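You operate a simulated robot arm through the tools that you are given. There is no shell and no other tool.

You are at the controls of a simulated robot arm. One attempt, no reset.

## Task
Prime the doser, then give the yellow vial 2 shots of pink reagent and put it back.
Fine: prime with one shot into the drip cup and no more; swing the spout back over it; same well as before.

It is judged by the outcome, as a careful person would: the job done as asked, and still so three seconds after it is handed in. It fails if anything else is knocked over, pushed out of place, dropped, spilled or broken.

## Robot
A 7-joint arm with a two-finger parallel gripper, fixed in place. Base frame: the origin is on the floor under the middle of its stand, x ahead of it, y to its left, z up; the work surface is at about z = 822. Units: mm, rad, N and s.
With the tool pointing down near the work surface it reaches from about 100 to 660 mm from the base axis. Its first joint turns from -1.152 to 1.152 rad. Payload 1.57 kg.
Tool frame: the origin (TCP) lies between the finger pads and is the grasp point; the fingertips stand 30 mm ahead of it; z points along the fingers, y is the line along which they close. The gripper opens to 80 mm. The fingers are 17 mm wide and 12 mm thick; the gripper's body (40 by 82 mm) begins 80 mm behind the TCP.
Orientation is that of the tool frame in the base frame, as a unit quaternion [x, y, z, w]. With the fingers straight down and closing along the base's y, the tool's x points along the base's -x, its y along +y and its z along -z.

## Interface
- The arm moves only by the tool nudge_tool. Its argument "deltas" is a list of rows, each an object of numbers (a shift or turn left out is 0, a gripper value left out holds the last): "tx", "ty", "tz": the shift along the tool's x, y, z in mm; "rx", "ry", "rz": the turn, a rotation vector about the tool's x, y, z in rad. In form: [{"tx": .., "ty": .., "tz": .., "rx": .., "ry": .., "rz": ..}, ...]. A call has 1 to 20 rows; each row is the pose to reach, as a shift and turn from the pose commanded when the call began, along the tool's axes at that moment. "jaw" is the gripper command, from -1 (shut) to 1 (fully open), values between in proportion, set as the call begins (left out, the last holds). Each row takes 0.2 s and may step no farther than 50 mm and 0.15 rad from the row before; otherwise, or with a gripper value out of range, the whole call is refused. Where a pose cannot be reached the arm comes as near as it can. A force on the tool above 40 N (or 10 N above the force at the start of the call, whichever is more), or a blocked arm, ends the call early, and 0.2 s more pass. The fingers move at their own pace (about 72 mm/s each) and stop on an object; they squeeze with about 38 N. The grip force told is the motor's: it shows also when the fingers shut on nothing. Time passes only in rows, and 0.2 s behind the last, so rows that repeat a pose let the fingers close. It gives the time, the measured TCP pose, the force on the tool (base axes), the opening and the grip force at its end, in the units of the frame above (readings bear some noise), with the torque about the TCP (base axes, N m) and any sound that the robot's microphone picked up, and new pictures: "show" is both (left out), scene, wrist or none.
- Cameras (640 x 400 px; columns grow to the right, rows downward): "scene" is fixed at [50.9, 428.3, 1428.6]; the picture's right is [-0.78, -0.62, 0.00], its down [-0.38, 0.48, -0.79] and it looks along [0.49, -0.62, -0.61] (base axes); focal length 267 px, centre (320, 200). "wrist" rides on the gripper at [72, -7, -122] in the tool frame; the picture's right is [0.09, 1.00, 0.00], its down [-0.84, 0.08, -0.54] and it looks along [-0.54, 0.05, 0.84] (tool axes); focal length 238 px, centre (320, 200). There is no depth. A picture from a camera that has moved, and an enlarged one, comes with that camera's place and axes in the base frame and with its lens. The place of the scene camera against the robot may be out by one fixed shift of up to 12 mm in any direction.
- zoom(camera, box): a new picture of the part [left, top, right, bottom] of that camera's present view, enlarged. No time passes.
- hand_in(): hands the job in; it is judged then, once.

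Nothing tells you positions but the pictures and the camera data. Unless the task says otherwise, let go and move clear before handing in.

The tools are called after ">>>" by a JSON object that holds its "method" and its "body". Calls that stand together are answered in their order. nudge_tool: Moves the arm, as the interface text tells. Its arguments: {"type":"object","properties":{"deltas":{"type":"array"},"jaw":{"type":"number"},"show":{"type":"string","enum":["both","scene","wrist","none"]}},"required":["deltas"]} The other tools are called the same way: zoom (camera, box) takes an enlarged picture of a part of a camera's view; hand_in () hands the job in.

At the start:

```text
time_s: 0.0
eef_pos: [365.1, 37.8, 1246.1]
tcp_rot: [0.001, 1.0, 0.001, 0.0]
wrist_force: [-0.2, -0.7, 0.2]
ft_torque: [-0.01, -0.01, 0.0]
width: 79.9
gripper_force: 0.0
```

scene: 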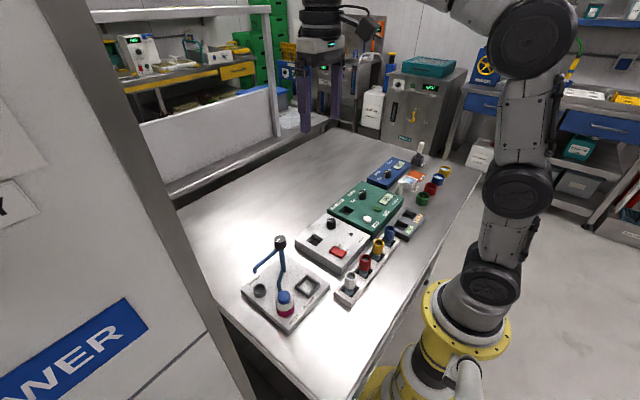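
wrist: 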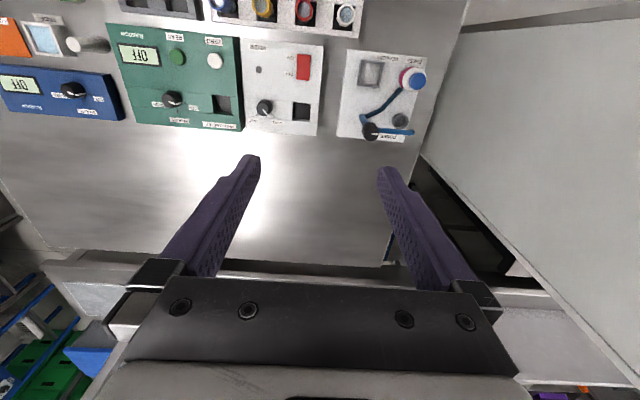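

I see a bench with a doser station (white plate with a blue spout arm and a pink bottle), a row of vials in a rack and several devices. I'll zoom in on the doser and the vial rack before moving.

>>> {"method": "zoom", "body": {"camera": "scene", "box": [220, 220, 350, 340]}}

>>> {"method": "zoom", "body": {"camera": "scene", "box": [320, 200, 420, 310]}}

>>> {"method": "zoom", "body": {"camera": "wrist", "box": [330, 40, 440, 150]}}

>>> {"method": "zoom", "body": {"camera": "wrist", "box": [200, 0, 370, 60]}}

```text
3.33 times, centred on (285, 280) of scene
camera zoom: at [50.9, 428.3, 1428.6], right [-0.78, -0.62, 0.0], down [-0.38, 0.48, -0.79], along [0.49, -0.62, -0.61], focal length 890 px, centre (437, -67)
```

zoom: 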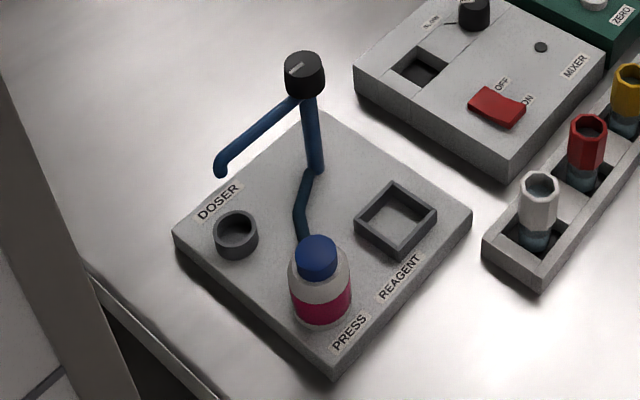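

```text
3.64 times, centred on (370, 255) of scene
camera zoom: at [50.9, 428.3, 1428.6], right [-0.78, -0.62, 0.0], down [-0.38, 0.48, -0.79], along [0.49, -0.62, -0.61], focal length 971 px, centre (138, 0)
```

zoom: 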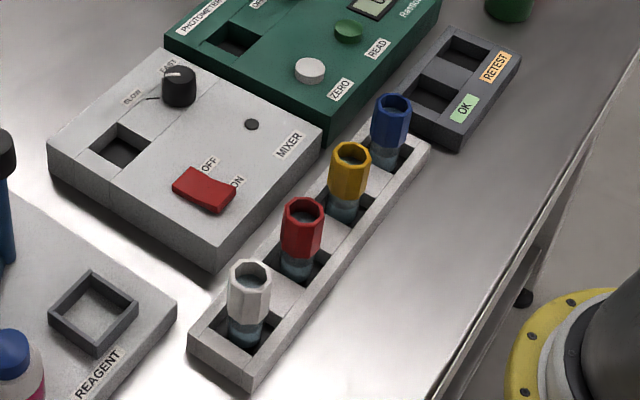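

```text
3.64 times, centred on (385, 95) of wrist
camera zoom: at [291.6, 30.6, 1369.3], right [-0.09, 1.0, 0.0], down [0.84, 0.08, 0.54], along [0.54, 0.05, -0.84], focal length 867 px, centre (84, 582)
```

zoom: 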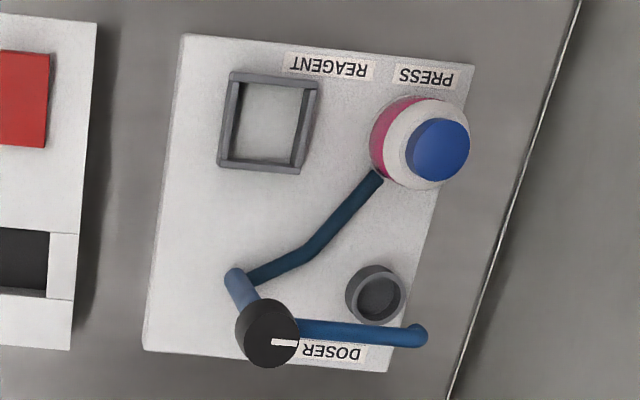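

```text
3.76 times, centred on (285, 30) of wrist
camera zoom: at [291.6, 30.6, 1369.3], right [-0.09, 1.0, 0.0], down [0.84, 0.08, 0.54], along [0.54, 0.05, -0.84], focal length 897 px, centre (452, 840)
```

zoom: 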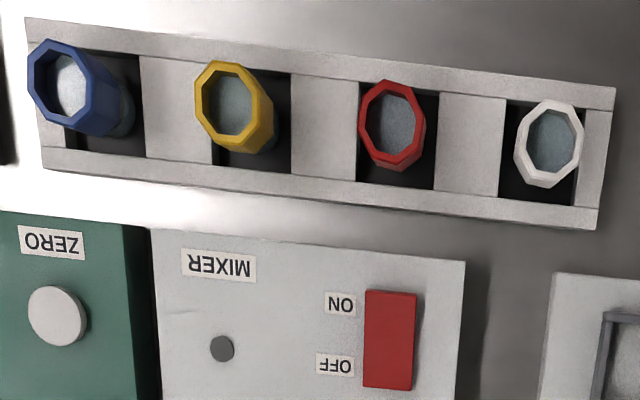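

The doser plate sits at roughly x 292–458, y 82–237. Its spout pivot knob is near (410,131), the pump bottle near (327,207), the drip cup near (409,212) and the square socket near (327,133). I'll move in closer to measure more precisely.

>>> {"method": "nudge_tool", "body": {"deltas": [{"tx": 20, "ty": 19, "tz": 24}, {"tx": 40, "ty": 38, "tz": 48}, {"tx": 60, "ty": 57, "tz": 72}, {"tx": 80, "ty": 76, "tz": 96}, {"tx": 100, "ty": 95, "tz": 120}, {"tx": 115, "ty": 112, "tz": 146}, {"tx": 115, "ty": 112, "tz": 146}], "jaw": 1}}

```text
time_s: 1.6
eef_pos: [249.2, 147.9, 1100.1]
tcp_rot: [0.0, 1.0, 0.0, 0.001]
wrist_force: [-0.1, 0.0, 0.3]
ft_torque: [0.0, -0.01, 0.0]
width: 80.0
gripper_force: 0.1
camera wrist: at [175.8, 141.6, 1223.3], right [-0.09, 1.0, 0.0], down [0.84, 0.08, 0.54], along [0.54, 0.05, -0.84], focal length 238 px, centre (320, 200)
```

scene: 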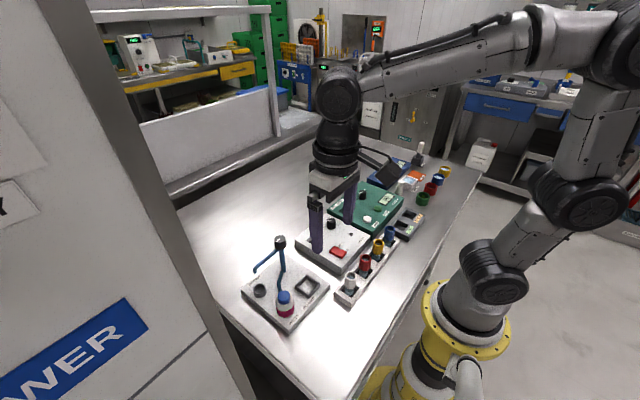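
wrist: 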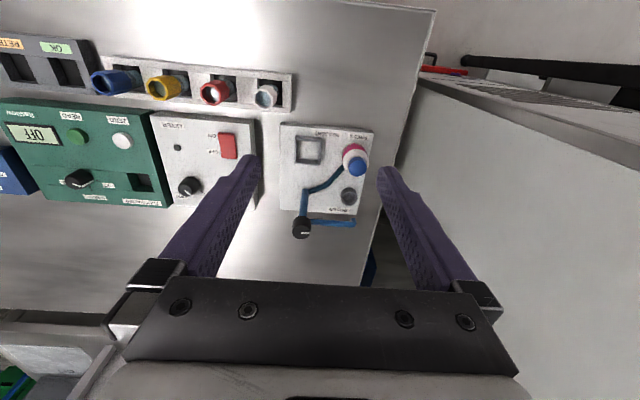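

The doser sits between the fingers in the wrist view. I'll zoom in to triangulate its parts.

>>> {"method": "zoom", "body": {"camera": "wrist", "box": [265, 110, 385, 245]}}

>>> {"method": "zoom", "body": {"camera": "wrist", "box": [80, 45, 300, 125]}}

>>> {"method": "zoom", "body": {"camera": "scene", "box": [235, 230, 335, 330]}}

```text
2.96 times, centred on (325, 178) of wrist
camera zoom: at [175.8, 141.6, 1223.3], right [-0.09, 1.0, 0.0], down [0.84, 0.08, 0.54], along [0.54, 0.05, -0.84], focal length 706 px, centre (305, 267)
```

zoom: 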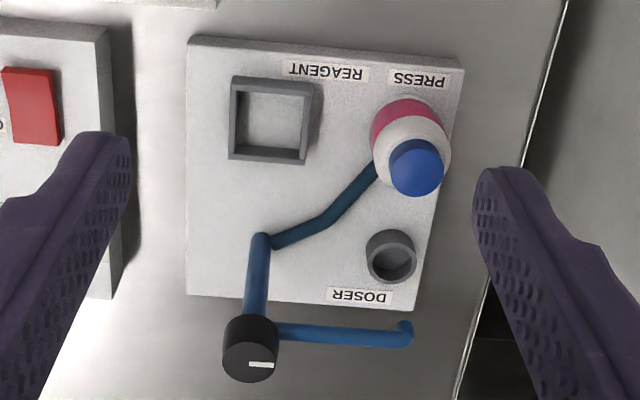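

```text
2.91 times, centred on (190, 85) of wrist
camera zoom: at [175.8, 141.6, 1223.3], right [-0.09, 1.0, 0.0], down [0.84, 0.08, 0.54], along [0.54, 0.05, -0.84], focal length 693 px, centre (698, 534)
```

zoom: 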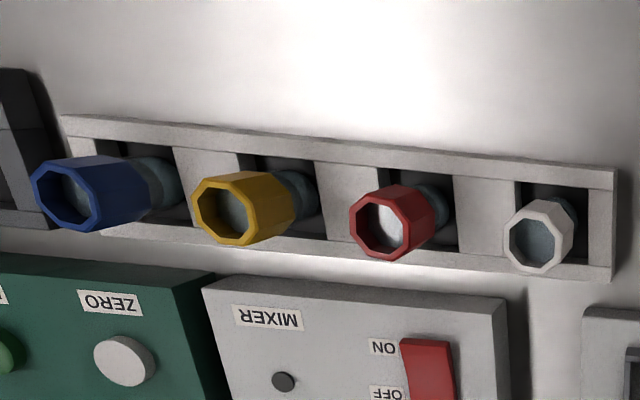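

```text
4.00 times, centred on (285, 280) of scene
camera zoom: at [50.9, 428.4, 1428.6], right [-0.78, -0.62, 0.0], down [-0.38, 0.48, -0.79], along [0.49, -0.62, -0.61], focal length 1068 px, centre (460, -120)
```

zoom: 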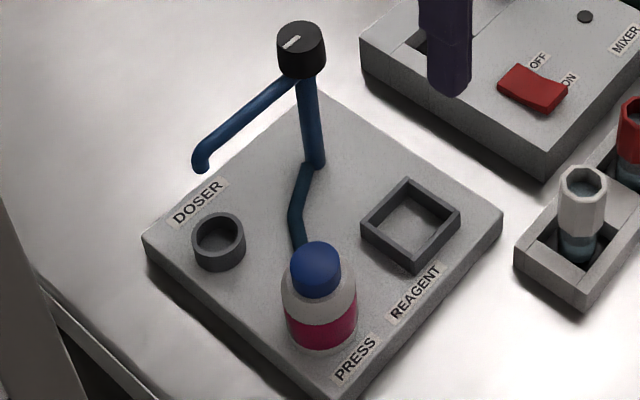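

I have rough positions for everything. I'll go lower for a sharper triangulation, keeping the fingertips above the knob.

>>> {"method": "nudge_tool", "body": {"deltas": [{"tx": -15, "ty": 8, "tz": 31}, {"tx": -30, "ty": 16, "tz": 62}, {"tx": -44, "ty": 22, "tz": 92}, {"tx": -44, "ty": 22, "tz": 92}], "show": "wrist"}}

```text
time_s: 2.6
eef_pos: [292.7, 170.4, 1008.8]
tcp_rot: [0.0, 1.0, 0.0, -0.001]
wrist_force: [-1.1, -0.6, -0.3]
ft_torque: [0.01, 0.0, 0.03]
width: 80.0
gripper_force: 0.0
camera wrist: at [219.7, 164.2, 1132.2], right [-0.09, 1.0, 0.0], down [0.84, 0.08, 0.54], along [0.54, 0.05, -0.84], focal length 238 px, centre (320, 200)
```

wrist: 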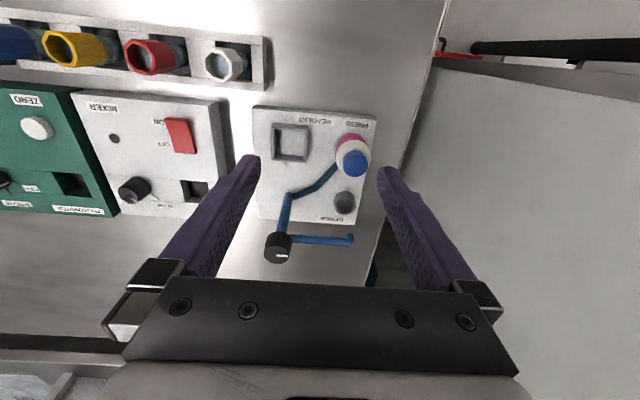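

>>> {"method": "zoom", "body": {"camera": "wrist", "box": [245, 95, 385, 270]}}

>>> {"method": "zoom", "body": {"camera": "wrist", "box": [20, 0, 280, 100]}}

```text
2.29 times, centred on (315, 182) of wrist
camera zoom: at [219.7, 164.2, 1132.2], right [-0.09, 1.0, 0.0], down [0.84, 0.08, 0.54], along [0.54, 0.05, -0.84], focal length 545 px, centre (331, 240)
```

zoom: 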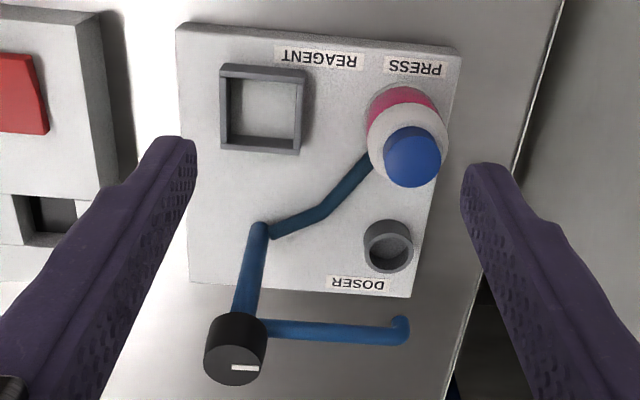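

```text
2.46 times, centred on (150, 50) of wrist
camera zoom: at [219.7, 164.2, 1132.2], right [-0.09, 1.0, 0.0], down [0.84, 0.08, 0.54], along [0.54, 0.05, -0.84], focal length 587 px, centre (738, 569)
```

zoom: 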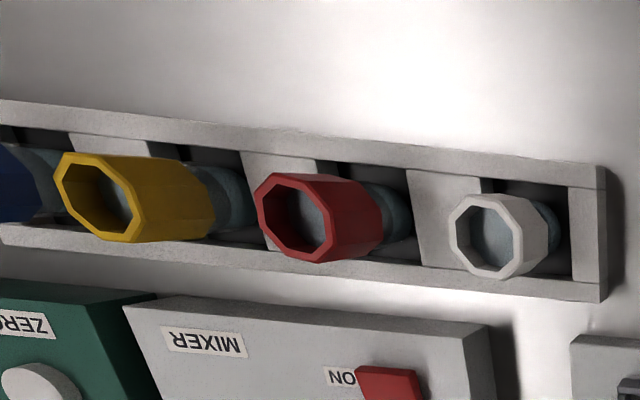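

The spout tip (~(414,219)) is already over the drip cup (~(411,219)), and the pump cap is near (329,215) with its top at z≈882. The yellow vial is at (243,-67.5). I'll shut the fingers and hover above the pump cap.

>>> {"method": "nudge_tool", "body": {"deltas": [{"tx": -12, "ty": 15, "tz": 10}, {"tx": -24, "ty": 30, "tz": 25}, {"tx": -36.3, "ty": 44, "tz": 48.8}, {"tx": -36.3, "ty": 44, "tz": 48.8}, {"tx": -36.3, "ty": 44, "tz": 48.8}], "jaw": -1}}

```text
time_s: 3.8
eef_pos: [328.0, 216.0, 960.3]
tcp_rot: [0.0, 1.0, 0.0, 0.0]
wrist_force: [1.0, 0.1, 0.1]
ft_torque: [0.0, 0.01, 0.0]
width: 0.0
gripper_force: 21.7
camera wrist: at [255.2, 208.5, 1082.8], right [-0.09, 1.0, 0.0], down [0.84, 0.08, 0.54], along [0.54, 0.05, -0.84], focal length 238 px, centre (320, 200)
```

scene: 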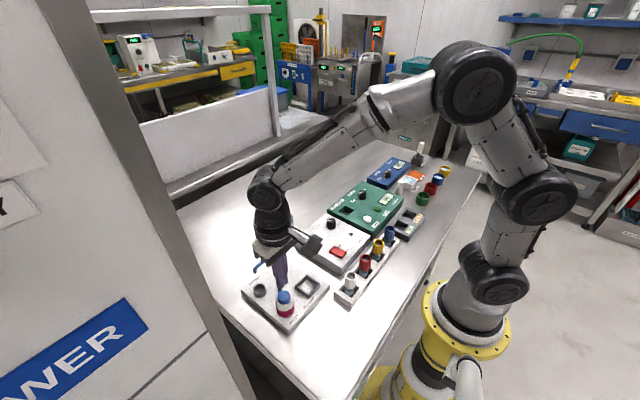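
wrist: 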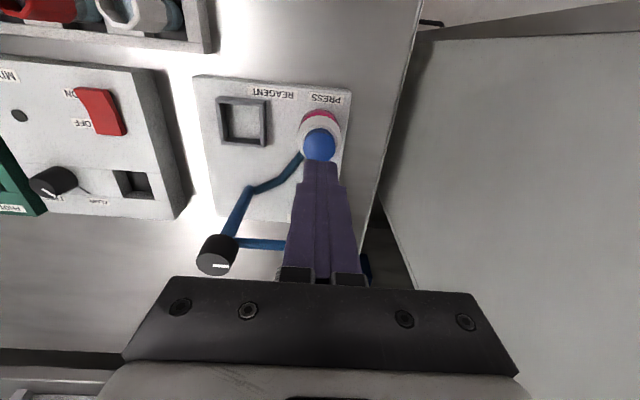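

>>> {"method": "zoom", "body": {"camera": "wrist", "box": [270, 90, 370, 190]}}

>>> {"method": "zoom", "body": {"camera": "scene", "box": [240, 240, 330, 330]}}

```text
4.00 times, centred on (320, 140) of wrist
camera zoom: at [255.2, 208.5, 1082.8], right [-0.09, 1.0, 0.0], down [0.84, 0.08, 0.54], along [0.54, 0.05, -0.84], focal length 953 px, centre (320, 440)
```

zoom: 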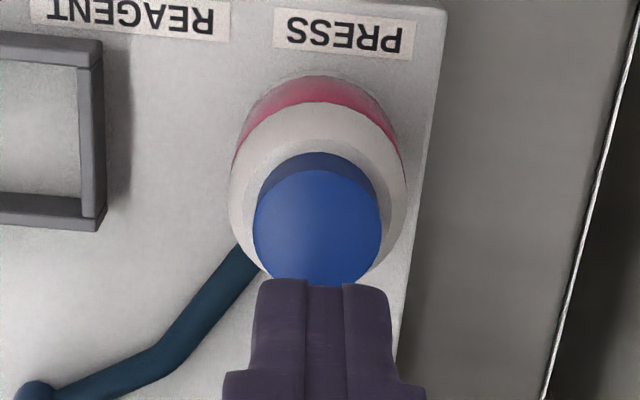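

```text
4.44 times, centred on (285, 285) of scene
camera zoom: at [50.9, 428.4, 1428.6], right [-0.78, -0.62, 0.0], down [-0.38, 0.48, -0.79], along [0.49, -0.62, -0.61], focal length 1187 px, centre (476, -178)
```

zoom: 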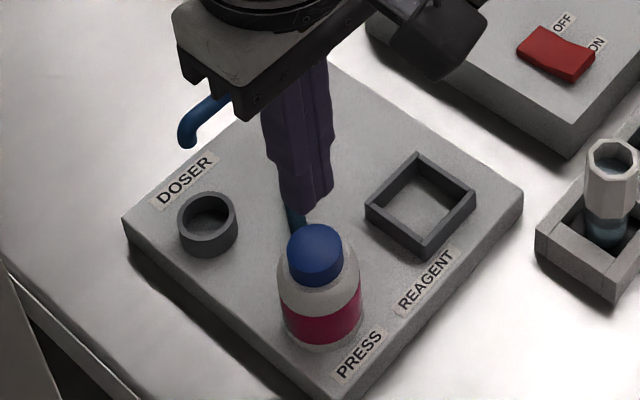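

The fingertips are centred over the blue pump cap, with the spout above the drip cup. I'll come down slowly to near contact.

>>> {"method": "nudge_tool", "body": {"deltas": [{"tx": -0.6, "ty": -1.1, "tz": 15}, {"tx": -0.6, "ty": -1.1, "tz": 30}, {"tx": -0.6, "ty": -1.1, "tz": 40}, {"tx": -0.6, "ty": -1.1, "tz": 40}], "show": "both"}}

```text
time_s: 4.8
eef_pos: [329.7, 214.2, 919.2]
tcp_rot: [0.001, 1.0, 0.0, 0.0]
wrist_force: [-0.6, 1.0, 0.3]
ft_torque: [0.0, 0.04, 0.03]
width: 0.0
gripper_force: 21.8
camera wrist: at [256.8, 206.9, 1043.0], right [-0.09, 1.0, 0.0], down [0.84, 0.08, 0.54], along [0.54, 0.05, -0.84], focal length 238 px, centre (320, 200)
```

scene: 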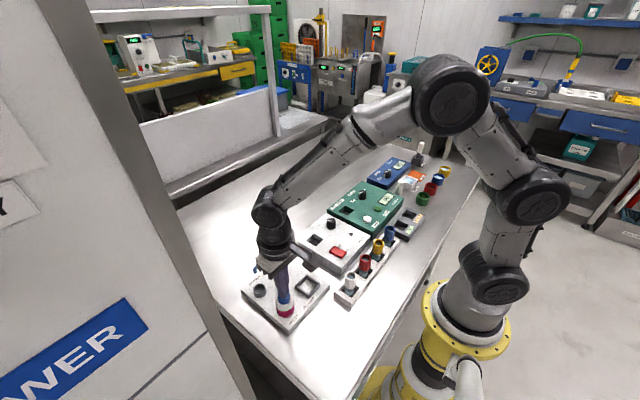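
wrist: 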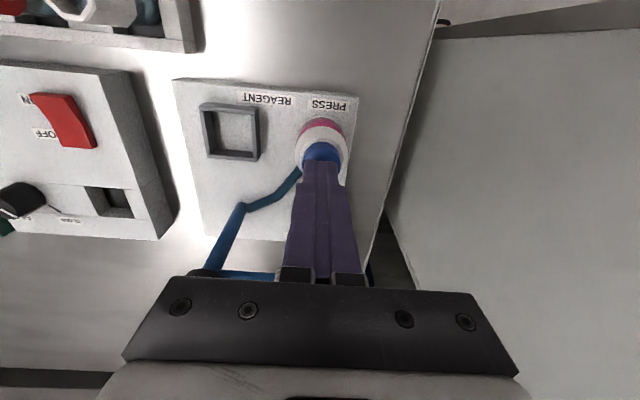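

>>> {"method": "zoom", "body": {"camera": "wrist", "box": [280, 100, 360, 200]}}

>>> {"method": "zoom", "body": {"camera": "scene", "box": [240, 250, 330, 340]}}

```text
4.00 times, centred on (320, 150) of wrist
camera zoom: at [256.8, 206.9, 1043.0], right [-0.09, 1.0, 0.0], down [0.84, 0.08, 0.54], along [0.54, 0.05, -0.84], focal length 953 px, centre (320, 400)
```

zoom: 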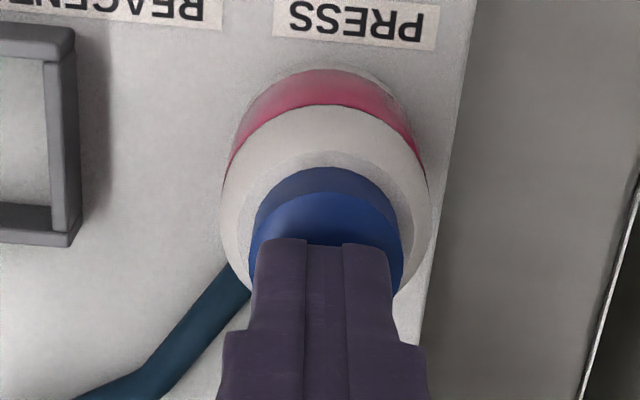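

```text
4.44 times, centred on (285, 295) of scene
camera zoom: at [50.9, 428.3, 1428.6], right [-0.78, -0.62, 0.0], down [-0.38, 0.48, -0.79], along [0.49, -0.62, -0.61], focal length 1187 px, centre (476, -222)
```

zoom: 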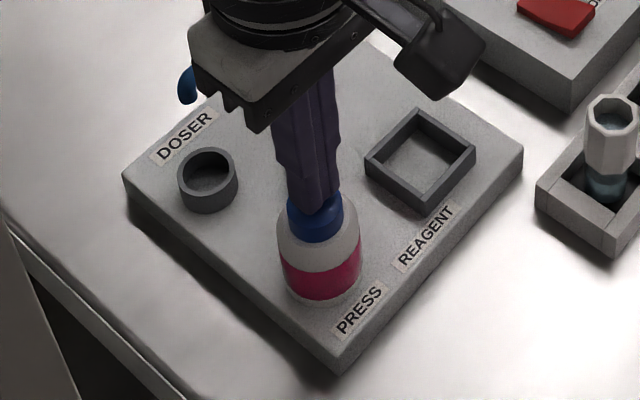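

The tips are just above the cap. I'll press down in small steps, watching force and sound.

>>> {"method": "nudge_tool", "body": {"deltas": [{"tz": 2}, {"tz": 4}, {"tz": 6}], "show": "wrist"}}

```text
time_s: 5.6
eef_pos: [330.2, 213.2, 912.5]
tcp_rot: [0.001, 1.0, 0.0, 0.0]
wrist_force: [-0.3, 1.1, 1.4]
ft_torque: [0.01, 0.03, 0.03]
width: 0.0
gripper_force: 21.0
camera wrist: at [257.3, 206.6, 1036.4], right [-0.09, 1.0, 0.0], down [0.84, 0.08, 0.54], along [0.54, 0.05, -0.84], focal length 238 px, centre (320, 200)
```

wrist: 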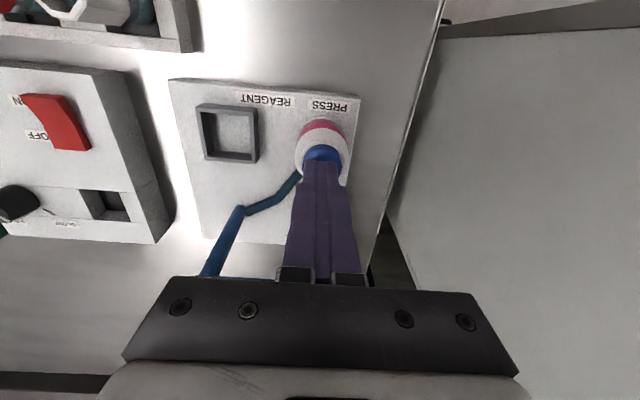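

>>> {"method": "nudge_tool", "body": {"deltas": [{"tz": 1.5}, {"tz": 3}], "show": "wrist"}}

```text
time_s: 6.2
eef_pos: [330.3, 214.4, 910.6]
tcp_rot: [0.0, 1.0, 0.0, -0.001]
wrist_force: [-0.2, -1.0, 3.6]
ft_torque: [-0.09, 0.06, -0.01]
width: 0.0
gripper_force: 21.0
heard: click
camera wrist: at [257.8, 207.1, 1033.2], right [-0.09, 1.0, 0.0], down [0.84, 0.08, 0.54], along [0.54, 0.05, -0.84], focal length 238 px, centre (320, 200)
```

wrist: 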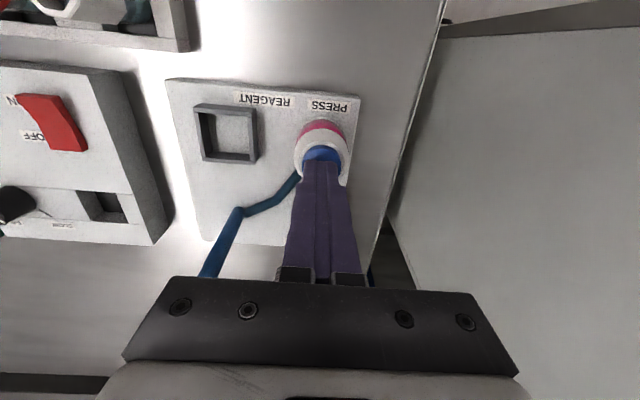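

I heard a click, so one stroke seems to have registered. I'll check the drip cup before doing anything else.

>>> {"method": "zoom", "body": {"camera": "scene", "box": [240, 255, 310, 325]}}

>>> {"method": "zoom", "body": {"camera": "wrist", "box": [270, 100, 370, 200]}}

```text
5.71 times, centred on (275, 290) of scene
camera zoom: at [50.8, 428.3, 1428.6], right [-0.78, -0.62, 0.0], down [-0.38, 0.48, -0.79], along [0.49, -0.62, -0.61], focal length 1526 px, centre (577, -314)
```

zoom: 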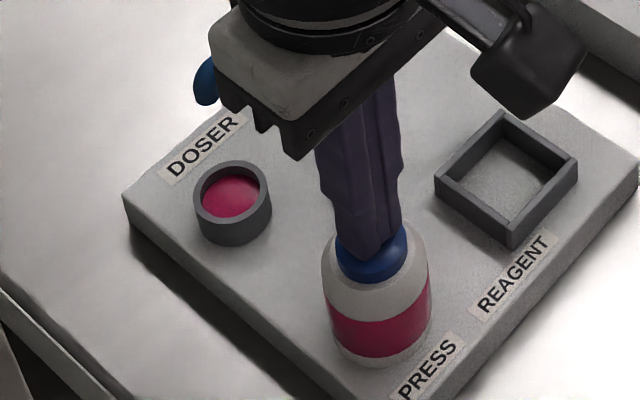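

```text
4.00 times, centred on (320, 150) of wrist
camera zoom: at [257.8, 207.1, 1033.2], right [-0.09, 1.0, 0.0], down [0.84, 0.08, 0.54], along [0.54, 0.05, -0.84], focal length 953 px, centre (320, 400)
```

zoom: 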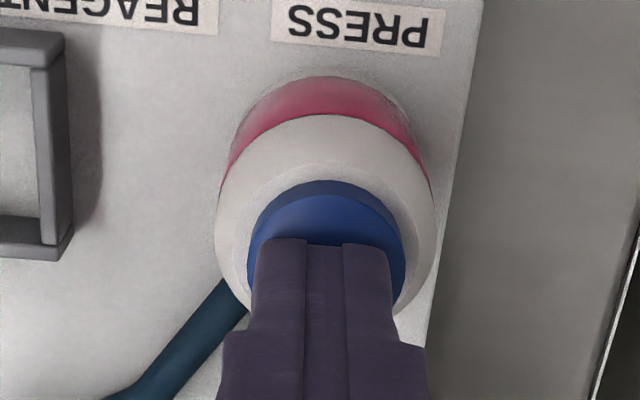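

The drip cup now holds pink, so priming is done with one shot. I'll lift straight off and move over to the yellow vial with the jaws part open.

>>> {"method": "nudge_tool", "body": {"deltas": [{"tz": -30}, {"tz": -70}, {"tz": -100}, {"tx": 12, "ty": -42, "tz": -110}, {"tx": 24, "ty": -84, "tz": -110}, {"tx": 37, "ty": -126, "tz": -110}, {"tx": 50, "ty": -168, "tz": -110}, {"tx": 63, "ty": -210, "tz": -110}, {"tx": 76, "ty": -250, "tz": -110}, {"tx": 88, "ty": -282, "tz": -110}, {"tx": 88, "ty": -282, "tz": -110}], "jaw": -1}}

```text
time_s: 8.6
eef_pos: [243.1, -68.0, 1021.3]
tcp_rot: [0.0, 1.0, 0.0, 0.0]
wrist_force: [-0.2, 0.2, 0.0]
ft_torque: [0.0, 0.02, 0.04]
width: 0.3
gripper_force: 21.7
camera wrist: at [169.1, -75.0, 1143.7], right [-0.09, 1.0, 0.0], down [0.84, 0.08, 0.54], along [0.54, 0.05, -0.84], focal length 238 px, centre (320, 200)
```

scene: 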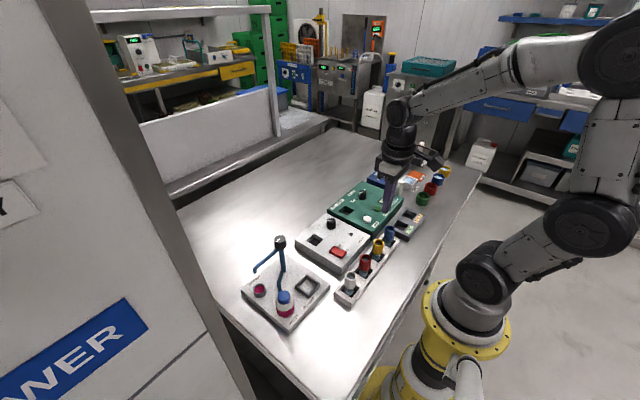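
wrist: 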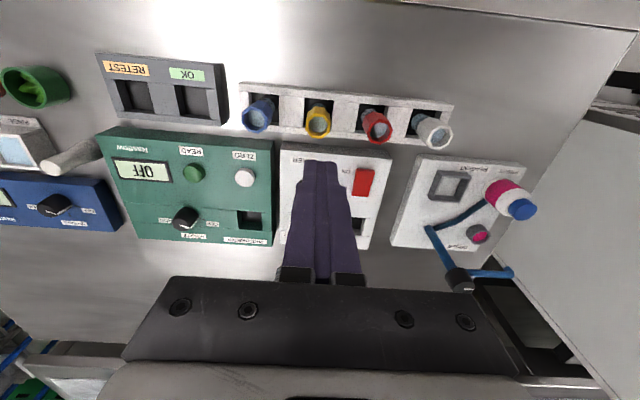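

The gripper is above the rack with the yellow vial just ahead. I'll zoom in to refine its position and the surrounding clearance.

>>> {"method": "zoom", "body": {"camera": "wrist", "box": [235, 75, 465, 175]}}

>>> {"method": "zoom", "body": {"camera": "wrist", "box": [285, 85, 355, 155]}}

>>> {"method": "zoom", "body": {"camera": "scene", "box": [330, 210, 420, 310]}}

>>> {"method": "zoom", "body": {"camera": "scene", "box": [235, 230, 335, 330]}}

```text
2.78 times, centred on (350, 125) of wrist
camera zoom: at [169.1, -75.0, 1143.7], right [-0.09, 1.0, 0.0], down [0.84, 0.08, 0.54], along [0.54, 0.05, -0.84], focal length 663 px, centre (236, 409)
```

zoom: 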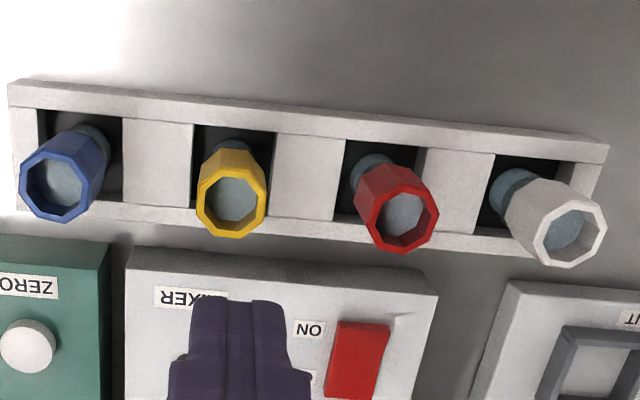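

```text
5.71 times, centred on (320, 120) of wrist
camera zoom: at [169.1, -75.0, 1143.7], right [-0.09, 1.0, 0.0], down [0.84, 0.08, 0.54], along [0.54, 0.05, -0.84], focal length 1362 px, centre (320, 657)
```

zoom: 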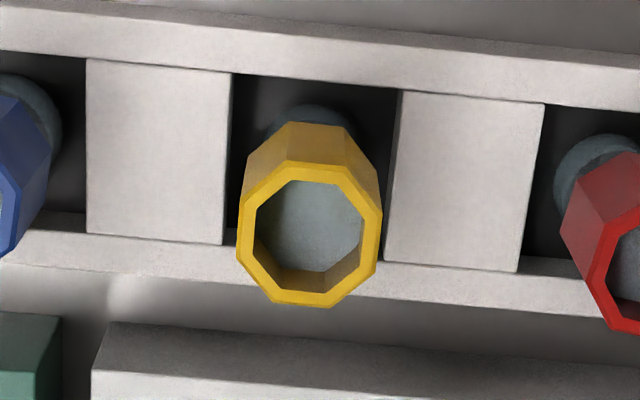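

```text
4.00 times, centred on (375, 260) of scene
camera zoom: at [50.9, 428.3, 1428.6], right [-0.78, -0.62, 0.0], down [-0.38, 0.48, -0.79], along [0.49, -0.62, -0.61], focal length 1068 px, centre (100, -40)
```

zoom: 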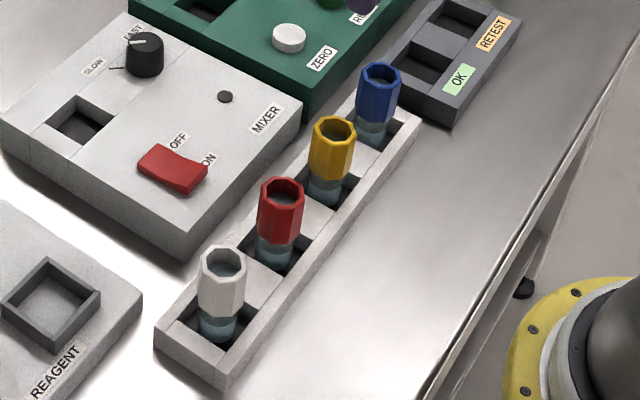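

```text
4.00 times, centred on (285, 280) of scene
camera zoom: at [50.9, 428.3, 1428.6], right [-0.78, -0.62, 0.0], down [-0.38, 0.48, -0.79], along [0.49, -0.62, -0.61], focal length 1068 px, centre (460, -120)
```

zoom: 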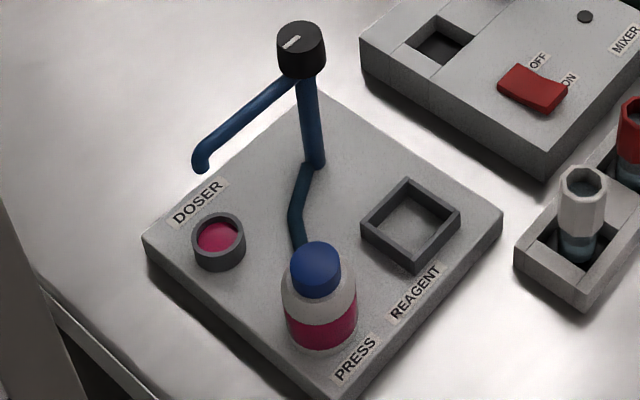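

The yellow vial's cap is about 28 mm wide and centred at ≈(242,-69.7), with its top at z≈879. The rack top is at ≈838. I'll open to 60 mm and come down to just above the cap to check alignment.

>>> {"method": "nudge_tool", "body": {"deltas": [{"tx": 0.7, "ty": -2.4, "tz": 10}, {"tx": 0.7, "ty": -2.4, "tz": 30}, {"tx": 0.7, "ty": -2.4, "tz": 60}, {"tx": 0.7, "ty": -2.4, "tz": 85}, {"tx": 0.7, "ty": -2.4, "tz": 102}, {"tx": 0.7, "ty": -2.4, "tz": 102}], "jaw": 0.5}}

```text
time_s: 10.0
eef_pos: [240.7, -70.9, 917.9]
tcp_rot: [0.0, 1.0, 0.0, 0.0]
wrist_force: [-0.1, 0.8, -1.3]
ft_torque: [0.0, -0.01, 0.02]
width: 59.9
gripper_force: 0.0
camera wrist: at [167.4, -77.5, 1041.5], right [-0.09, 1.0, 0.0], down [0.84, 0.08, 0.54], along [0.54, 0.05, -0.84], focal length 238 px, centre (320, 200)
```

scene: 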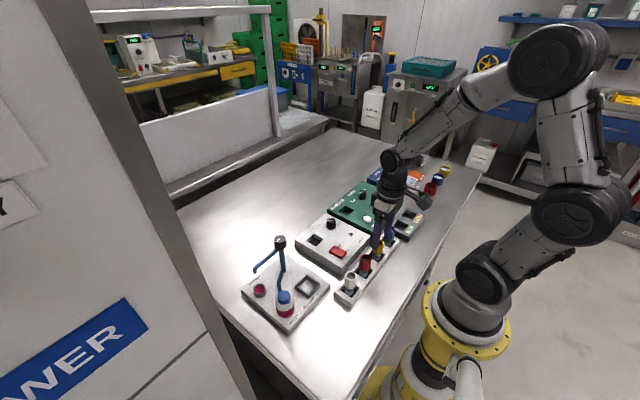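
wrist: 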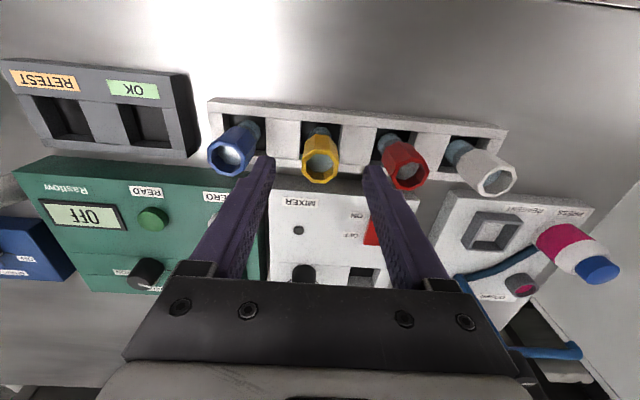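

>>> {"method": "zoom", "body": {"camera": "wrist", "box": [200, 90, 440, 230]}}

>>> {"method": "zoom", "body": {"camera": "scene", "box": [335, 210, 425, 300]}}

```text
2.67 times, centred on (320, 160) of wrist
camera zoom: at [167.4, -77.5, 1041.5], right [-0.09, 1.0, 0.0], down [0.84, 0.08, 0.54], along [0.54, 0.05, -0.84], focal length 636 px, centre (320, 307)
```

zoom: 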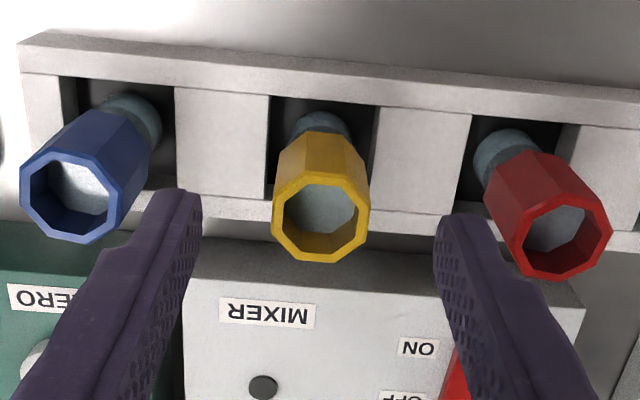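

```text
4.44 times, centred on (380, 255) of scene
camera zoom: at [50.9, 428.3, 1428.6], right [-0.78, -0.62, 0.0], down [-0.38, 0.48, -0.79], along [0.49, -0.62, -0.61], focal length 1187 px, centre (53, -44)
```

zoom: 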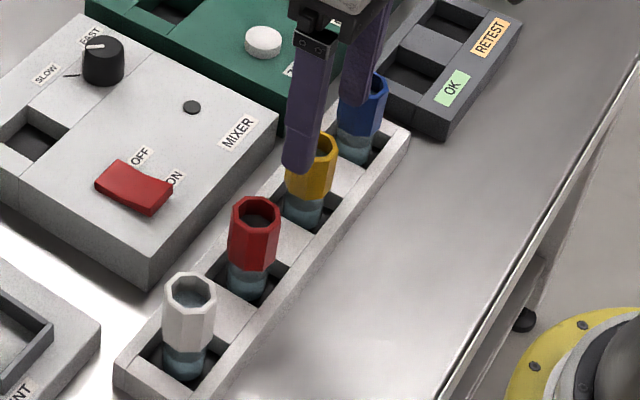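

The jaws straddle the yellow cap symmetrically and clear the blue and red vials. I'll descend to grip height with the tips still above the rack top, then close.

>>> {"method": "nudge_tool", "body": {"deltas": [{"ty": -0.4, "tz": 15}, {"ty": -0.4, "tz": 30}, {"ty": -0.4, "tz": 42}, {"ty": -0.4, "tz": 42}], "show": "both"}}

```text
time_s: 11.0
eef_pos: [241.2, -70.2, 875.8]
tcp_rot: [0.0, 1.0, 0.0, -0.001]
wrist_force: [0.1, 0.3, 0.2]
ft_torque: [0.0, 0.0, 0.02]
width: 59.9
gripper_force: 0.0
camera wrist: at [167.8, -77.1, 998.7], right [-0.09, 1.0, 0.0], down [0.84, 0.08, 0.54], along [0.54, 0.05, -0.84], focal length 238 px, centre (320, 200)
```

scene: 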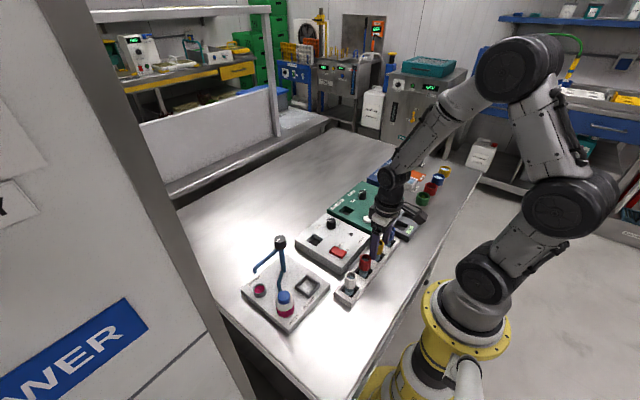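
wrist: 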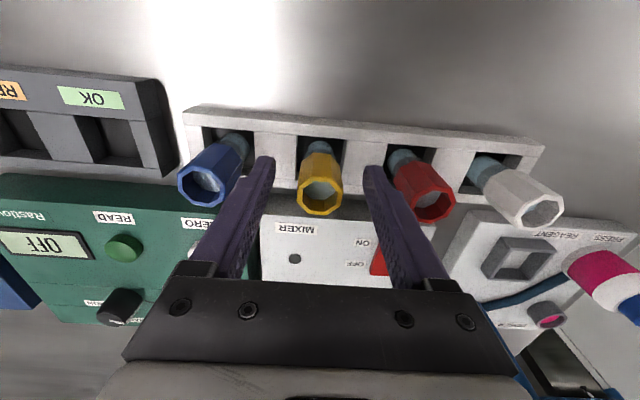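

>>> {"method": "zoom", "body": {"camera": "wrist", "box": [220, 110, 420, 240]}}

>>> {"method": "zoom", "body": {"camera": "scene", "box": [345, 210, 415, 280]}}

```text
3.08 times, centred on (320, 175) of wrist
camera zoom: at [167.8, -77.1, 998.7], right [-0.09, 1.0, 0.0], down [0.84, 0.08, 0.54], along [0.54, 0.05, -0.84], focal length 733 px, centre (320, 277)
```

zoom: 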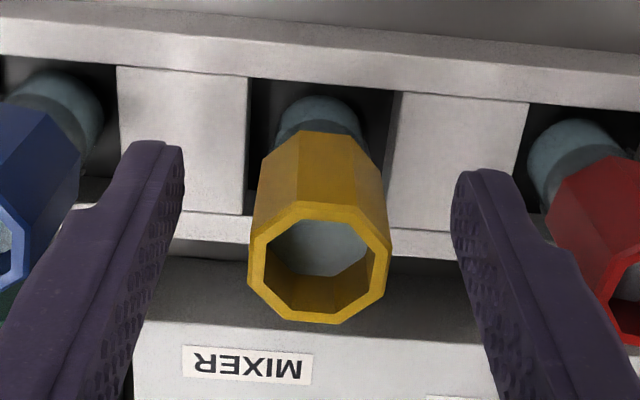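

```text
5.71 times, centred on (380, 245) of scene
camera zoom: at [50.9, 428.3, 1428.6], right [-0.78, -0.62, 0.0], down [-0.38, 0.48, -0.79], along [0.49, -0.62, -0.61], focal length 1526 px, centre (-23, -57)
```

zoom: 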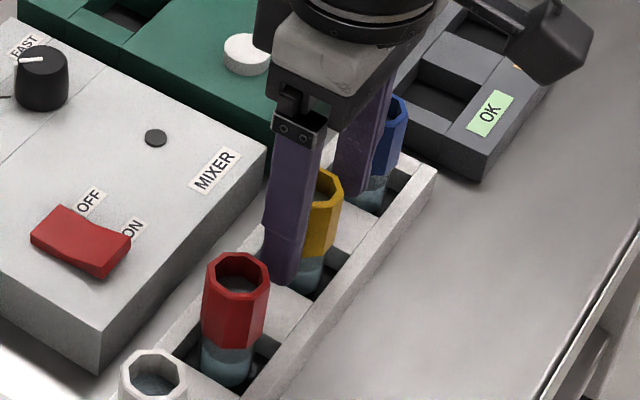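

The grip is aligned and clear of the rack. Closing on the yellow cap now.

>>> {"method": "nudge_tool", "body": {"deltas": [{"tz": 0}, {"tz": 0}, {"tz": 0}, {"tz": 0}], "jaw": -1, "show": "wrist"}}

```text
time_s: 12.0
eef_pos: [240.3, -70.0, 876.1]
tcp_rot: [0.0, 1.0, 0.0, 0.0]
wrist_force: [-0.2, 0.1, -0.7]
ft_torque: [-0.01, -0.02, -0.01]
width: 26.7
gripper_force: 37.6
camera wrist: at [167.8, -77.1, 998.9], right [-0.09, 1.0, 0.0], down [0.84, 0.08, 0.54], along [0.54, 0.05, -0.84], focal length 238 px, centre (320, 200)
```

wrist: 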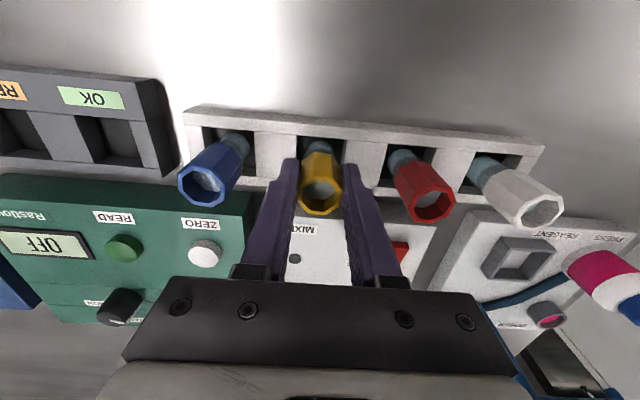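

I have the vial at 26.7 mm opening and 38 N. I'll lift straight up smoothly.

>>> {"method": "nudge_tool", "body": {"deltas": [{"tz": -5}, {"tz": -15}, {"tz": -30}, {"tz": -50}, {"tz": -70}, {"tz": -90}, {"tz": -100}, {"tz": -100}], "show": "both"}}

```text
time_s: 13.8
eef_pos: [241.6, -69.6, 975.7]
tcp_rot: [0.0, 1.0, 0.0, 0.0]
wrist_force: [0.3, -0.2, 0.3]
ft_torque: [-0.01, -0.01, -0.04]
width: 26.9
gripper_force: 37.7
camera wrist: at [168.1, -77.1, 1098.2], right [-0.09, 1.0, 0.0], down [0.84, 0.08, 0.54], along [0.54, 0.05, -0.84], focal length 238 px, centre (320, 200)
```

scene: 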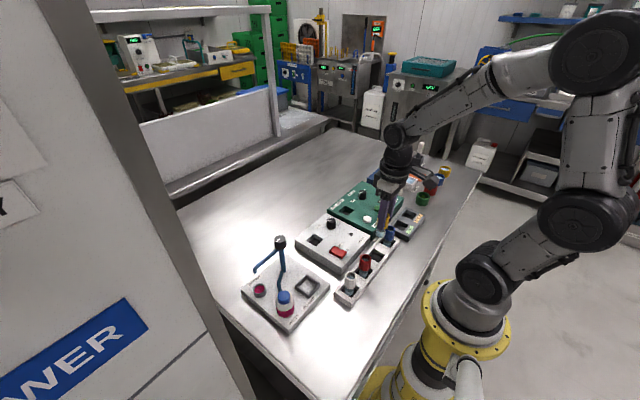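
wrist: 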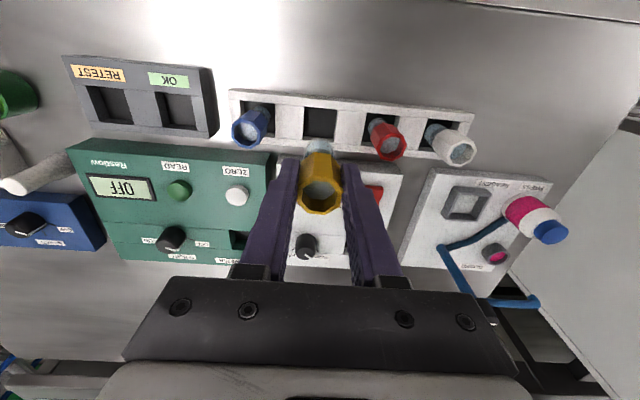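

The yellow vial is out and its well is empty. I'll look at the well and at the vial in the gripper to get the vial's length and the well centre for the return.

>>> {"method": "zoom", "body": {"camera": "wrist", "box": [220, 80, 480, 220]}}

>>> {"method": "zoom", "body": {"camera": "scene", "box": [340, 170, 430, 280]}}

>>> {"method": "zoom", "body": {"camera": "wrist", "box": [410, 160, 560, 310]}}

```text
2.46 times, centred on (350, 150) of wrist
camera zoom: at [168.1, -77.1, 1098.2], right [-0.09, 1.0, 0.0], down [0.84, 0.08, 0.54], along [0.54, 0.05, -0.84], focal length 587 px, centre (246, 323)
```

zoom: 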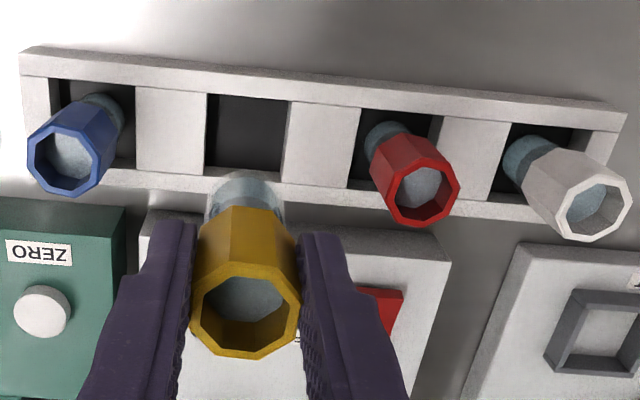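

```text
3.64 times, centred on (385, 225) of scene
camera zoom: at [50.9, 428.3, 1428.6], right [-0.78, -0.62, 0.0], down [-0.38, 0.48, -0.79], along [0.49, -0.62, -0.61], focal length 971 px, centre (84, 109)
```

zoom: 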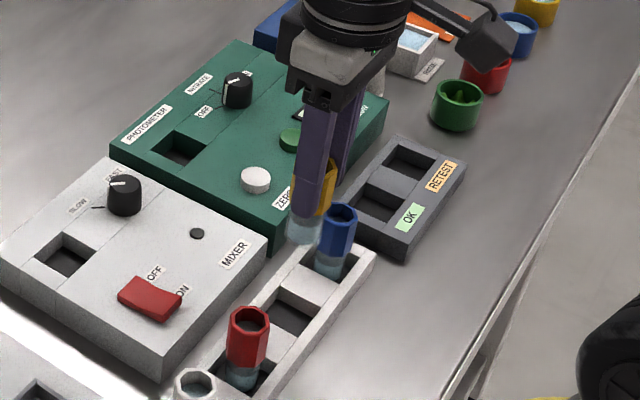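

```text
2.67 times, centred on (485, 235) of wrist
camera zoom: at [168.1, -77.1, 1098.2], right [-0.09, 1.0, 0.0], down [0.84, 0.08, 0.54], along [0.54, 0.05, -0.84], focal length 636 px, centre (-120, 107)
```

zoom: 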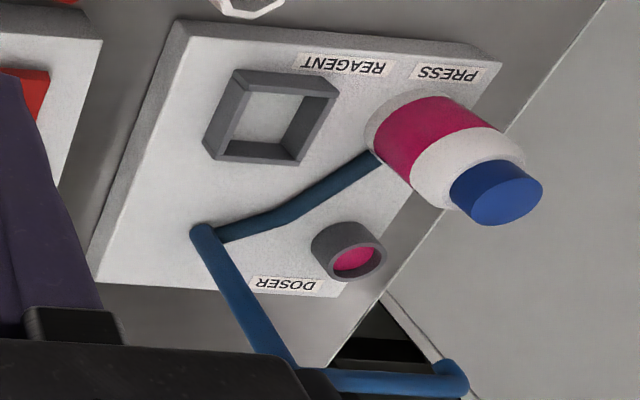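

The vial bottom is about 50 mm below the TCP. Next I'll carry it level to above the REAGENT socket at (326.5,134.6).

>>> {"method": "nudge_tool", "body": {"deltas": [{"tx": -4, "ty": 10}, {"tx": -14, "ty": 34}, {"tx": -26, "ty": 64}, {"tx": -38, "ty": 94}, {"tx": -50, "ty": 124}, {"tx": -63, "ty": 154}, {"tx": -74, "ty": 182}, {"tx": -82, "ty": 199}, {"tx": -84.2, "ty": 204.7}, {"tx": -84.2, "ty": 204.7}], "show": "both"}}

```text
time_s: 16.0
eef_pos: [326.1, 135.2, 977.2]
tcp_rot: [0.0, 1.0, 0.0, 0.0]
wrist_force: [0.4, -0.6, -0.5]
ft_torque: [0.03, -0.01, -0.02]
width: 26.8
gripper_force: 38.0
camera wrist: at [252.9, 128.5, 1099.9], right [-0.09, 1.0, 0.0], down [0.84, 0.08, 0.54], along [0.54, 0.05, -0.84], focal length 238 px, centre (320, 200)
```

scene: 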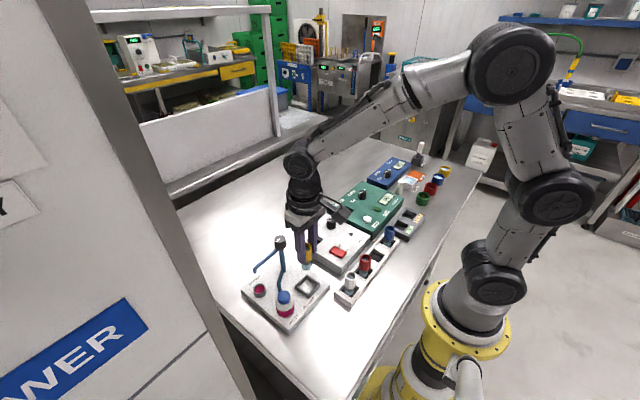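
wrist: 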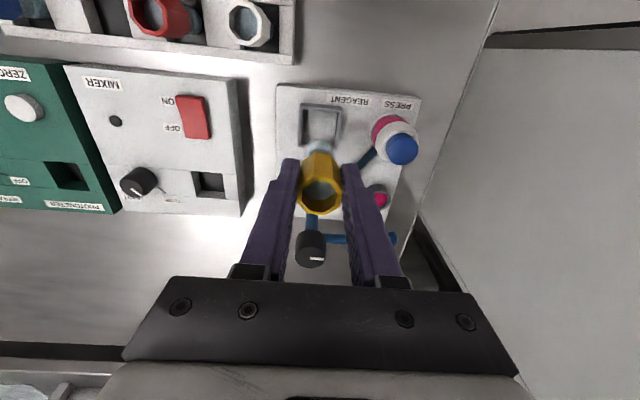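

>>> {"method": "zoom", "body": {"camera": "wrist", "box": [270, 80, 430, 220]}}

>>> {"method": "zoom", "body": {"camera": "scene", "box": [240, 220, 340, 330]}}

```text
2.86 times, centred on (350, 150) of wrist
camera zoom: at [252.9, 128.5, 1099.9], right [-0.09, 1.0, 0.0], down [0.84, 0.08, 0.54], along [0.54, 0.05, -0.84], focal length 681 px, centre (234, 343)
```

zoom: 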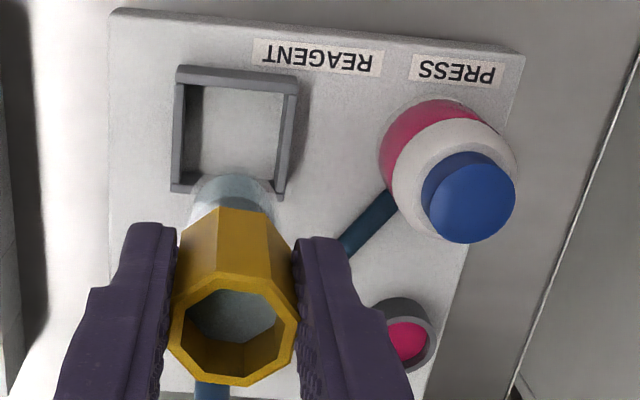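

```text
3.64 times, centred on (290, 275) of scene
camera zoom: at [50.9, 428.4, 1428.6], right [-0.78, -0.62, 0.0], down [-0.38, 0.48, -0.79], along [0.49, -0.62, -0.61], focal length 971 px, centre (429, -73)
```

zoom: 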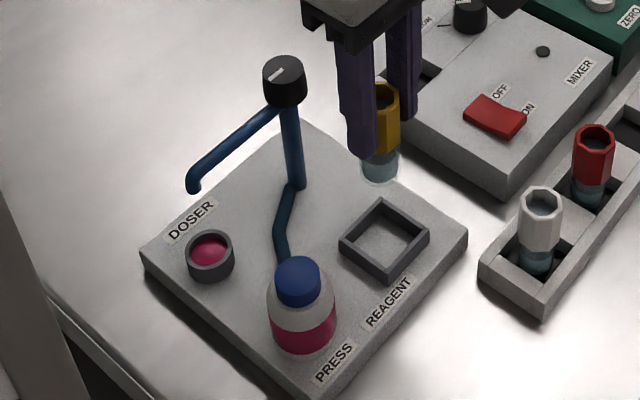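

Socket centre confirmed at ≈(326,134.8), right under the vial. I'll descend part-way and look again.

>>> {"method": "nudge_tool", "body": {"deltas": [{"tz": 15}, {"tz": 35}, {"tz": 52}, {"tz": 62}, {"tz": 62}], "show": "both"}}

```text
time_s: 17.2
eef_pos: [326.1, 135.5, 915.5]
tcp_rot: [0.001, 1.0, 0.0, 0.001]
wrist_force: [0.3, 0.3, -0.2]
ft_torque: [-0.04, -0.01, 0.0]
width: 26.8
gripper_force: 37.9
camera wrist: at [253.6, 128.9, 1037.3], right [-0.09, 1.0, 0.0], down [0.84, 0.08, 0.54], along [0.54, 0.05, -0.84], focal length 238 px, centre (320, 200)
```

scene: 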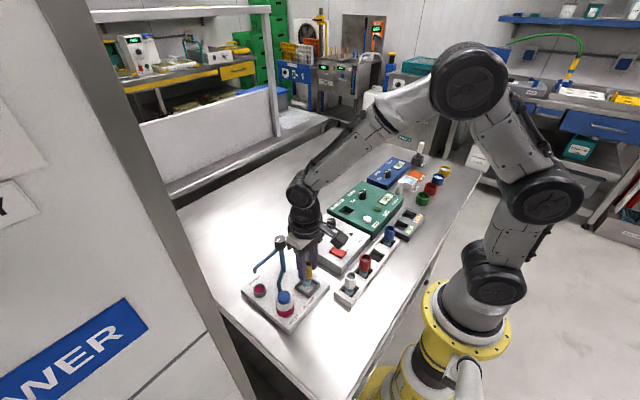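
wrist: 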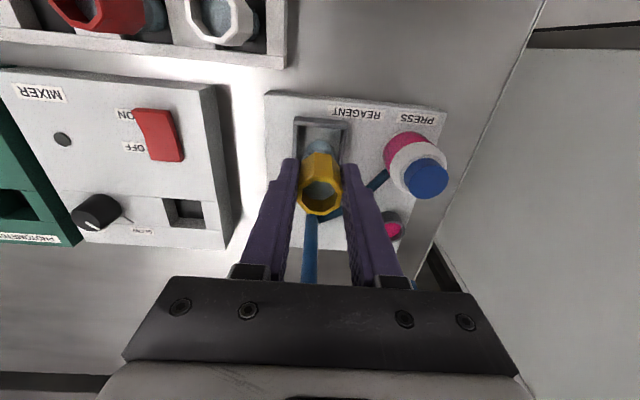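

>>> {"method": "zoom", "body": {"camera": "wrist", "box": [265, 90, 385, 210]}}

>>> {"method": "zoom", "body": {"camera": "scene", "box": [260, 240, 340, 320]}}

```text
3.33 times, centred on (325, 150) of wrist
camera zoom: at [253.6, 128.9, 1037.3], right [-0.09, 1.0, 0.0], down [0.84, 0.08, 0.54], along [0.54, 0.05, -0.84], focal length 794 px, centre (303, 367)
```

zoom: 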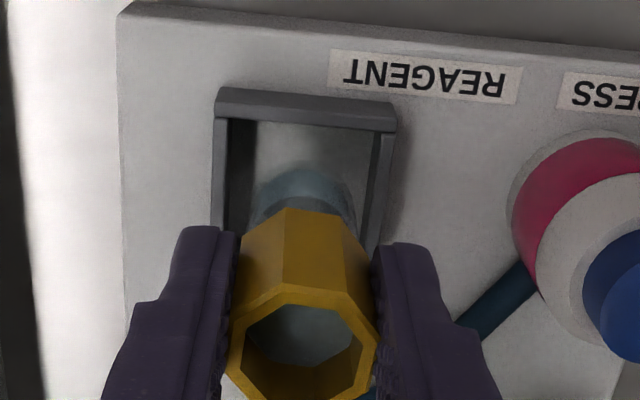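

```text
5.00 times, centred on (300, 280) of scene
camera zoom: at [50.9, 428.4, 1428.6], right [-0.78, -0.62, 0.0], down [-0.38, 0.48, -0.79], along [0.49, -0.62, -0.61], focal length 1335 px, centre (420, -200)
```

zoom: 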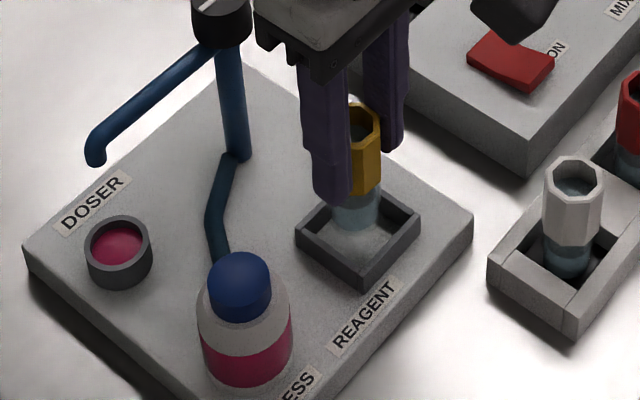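

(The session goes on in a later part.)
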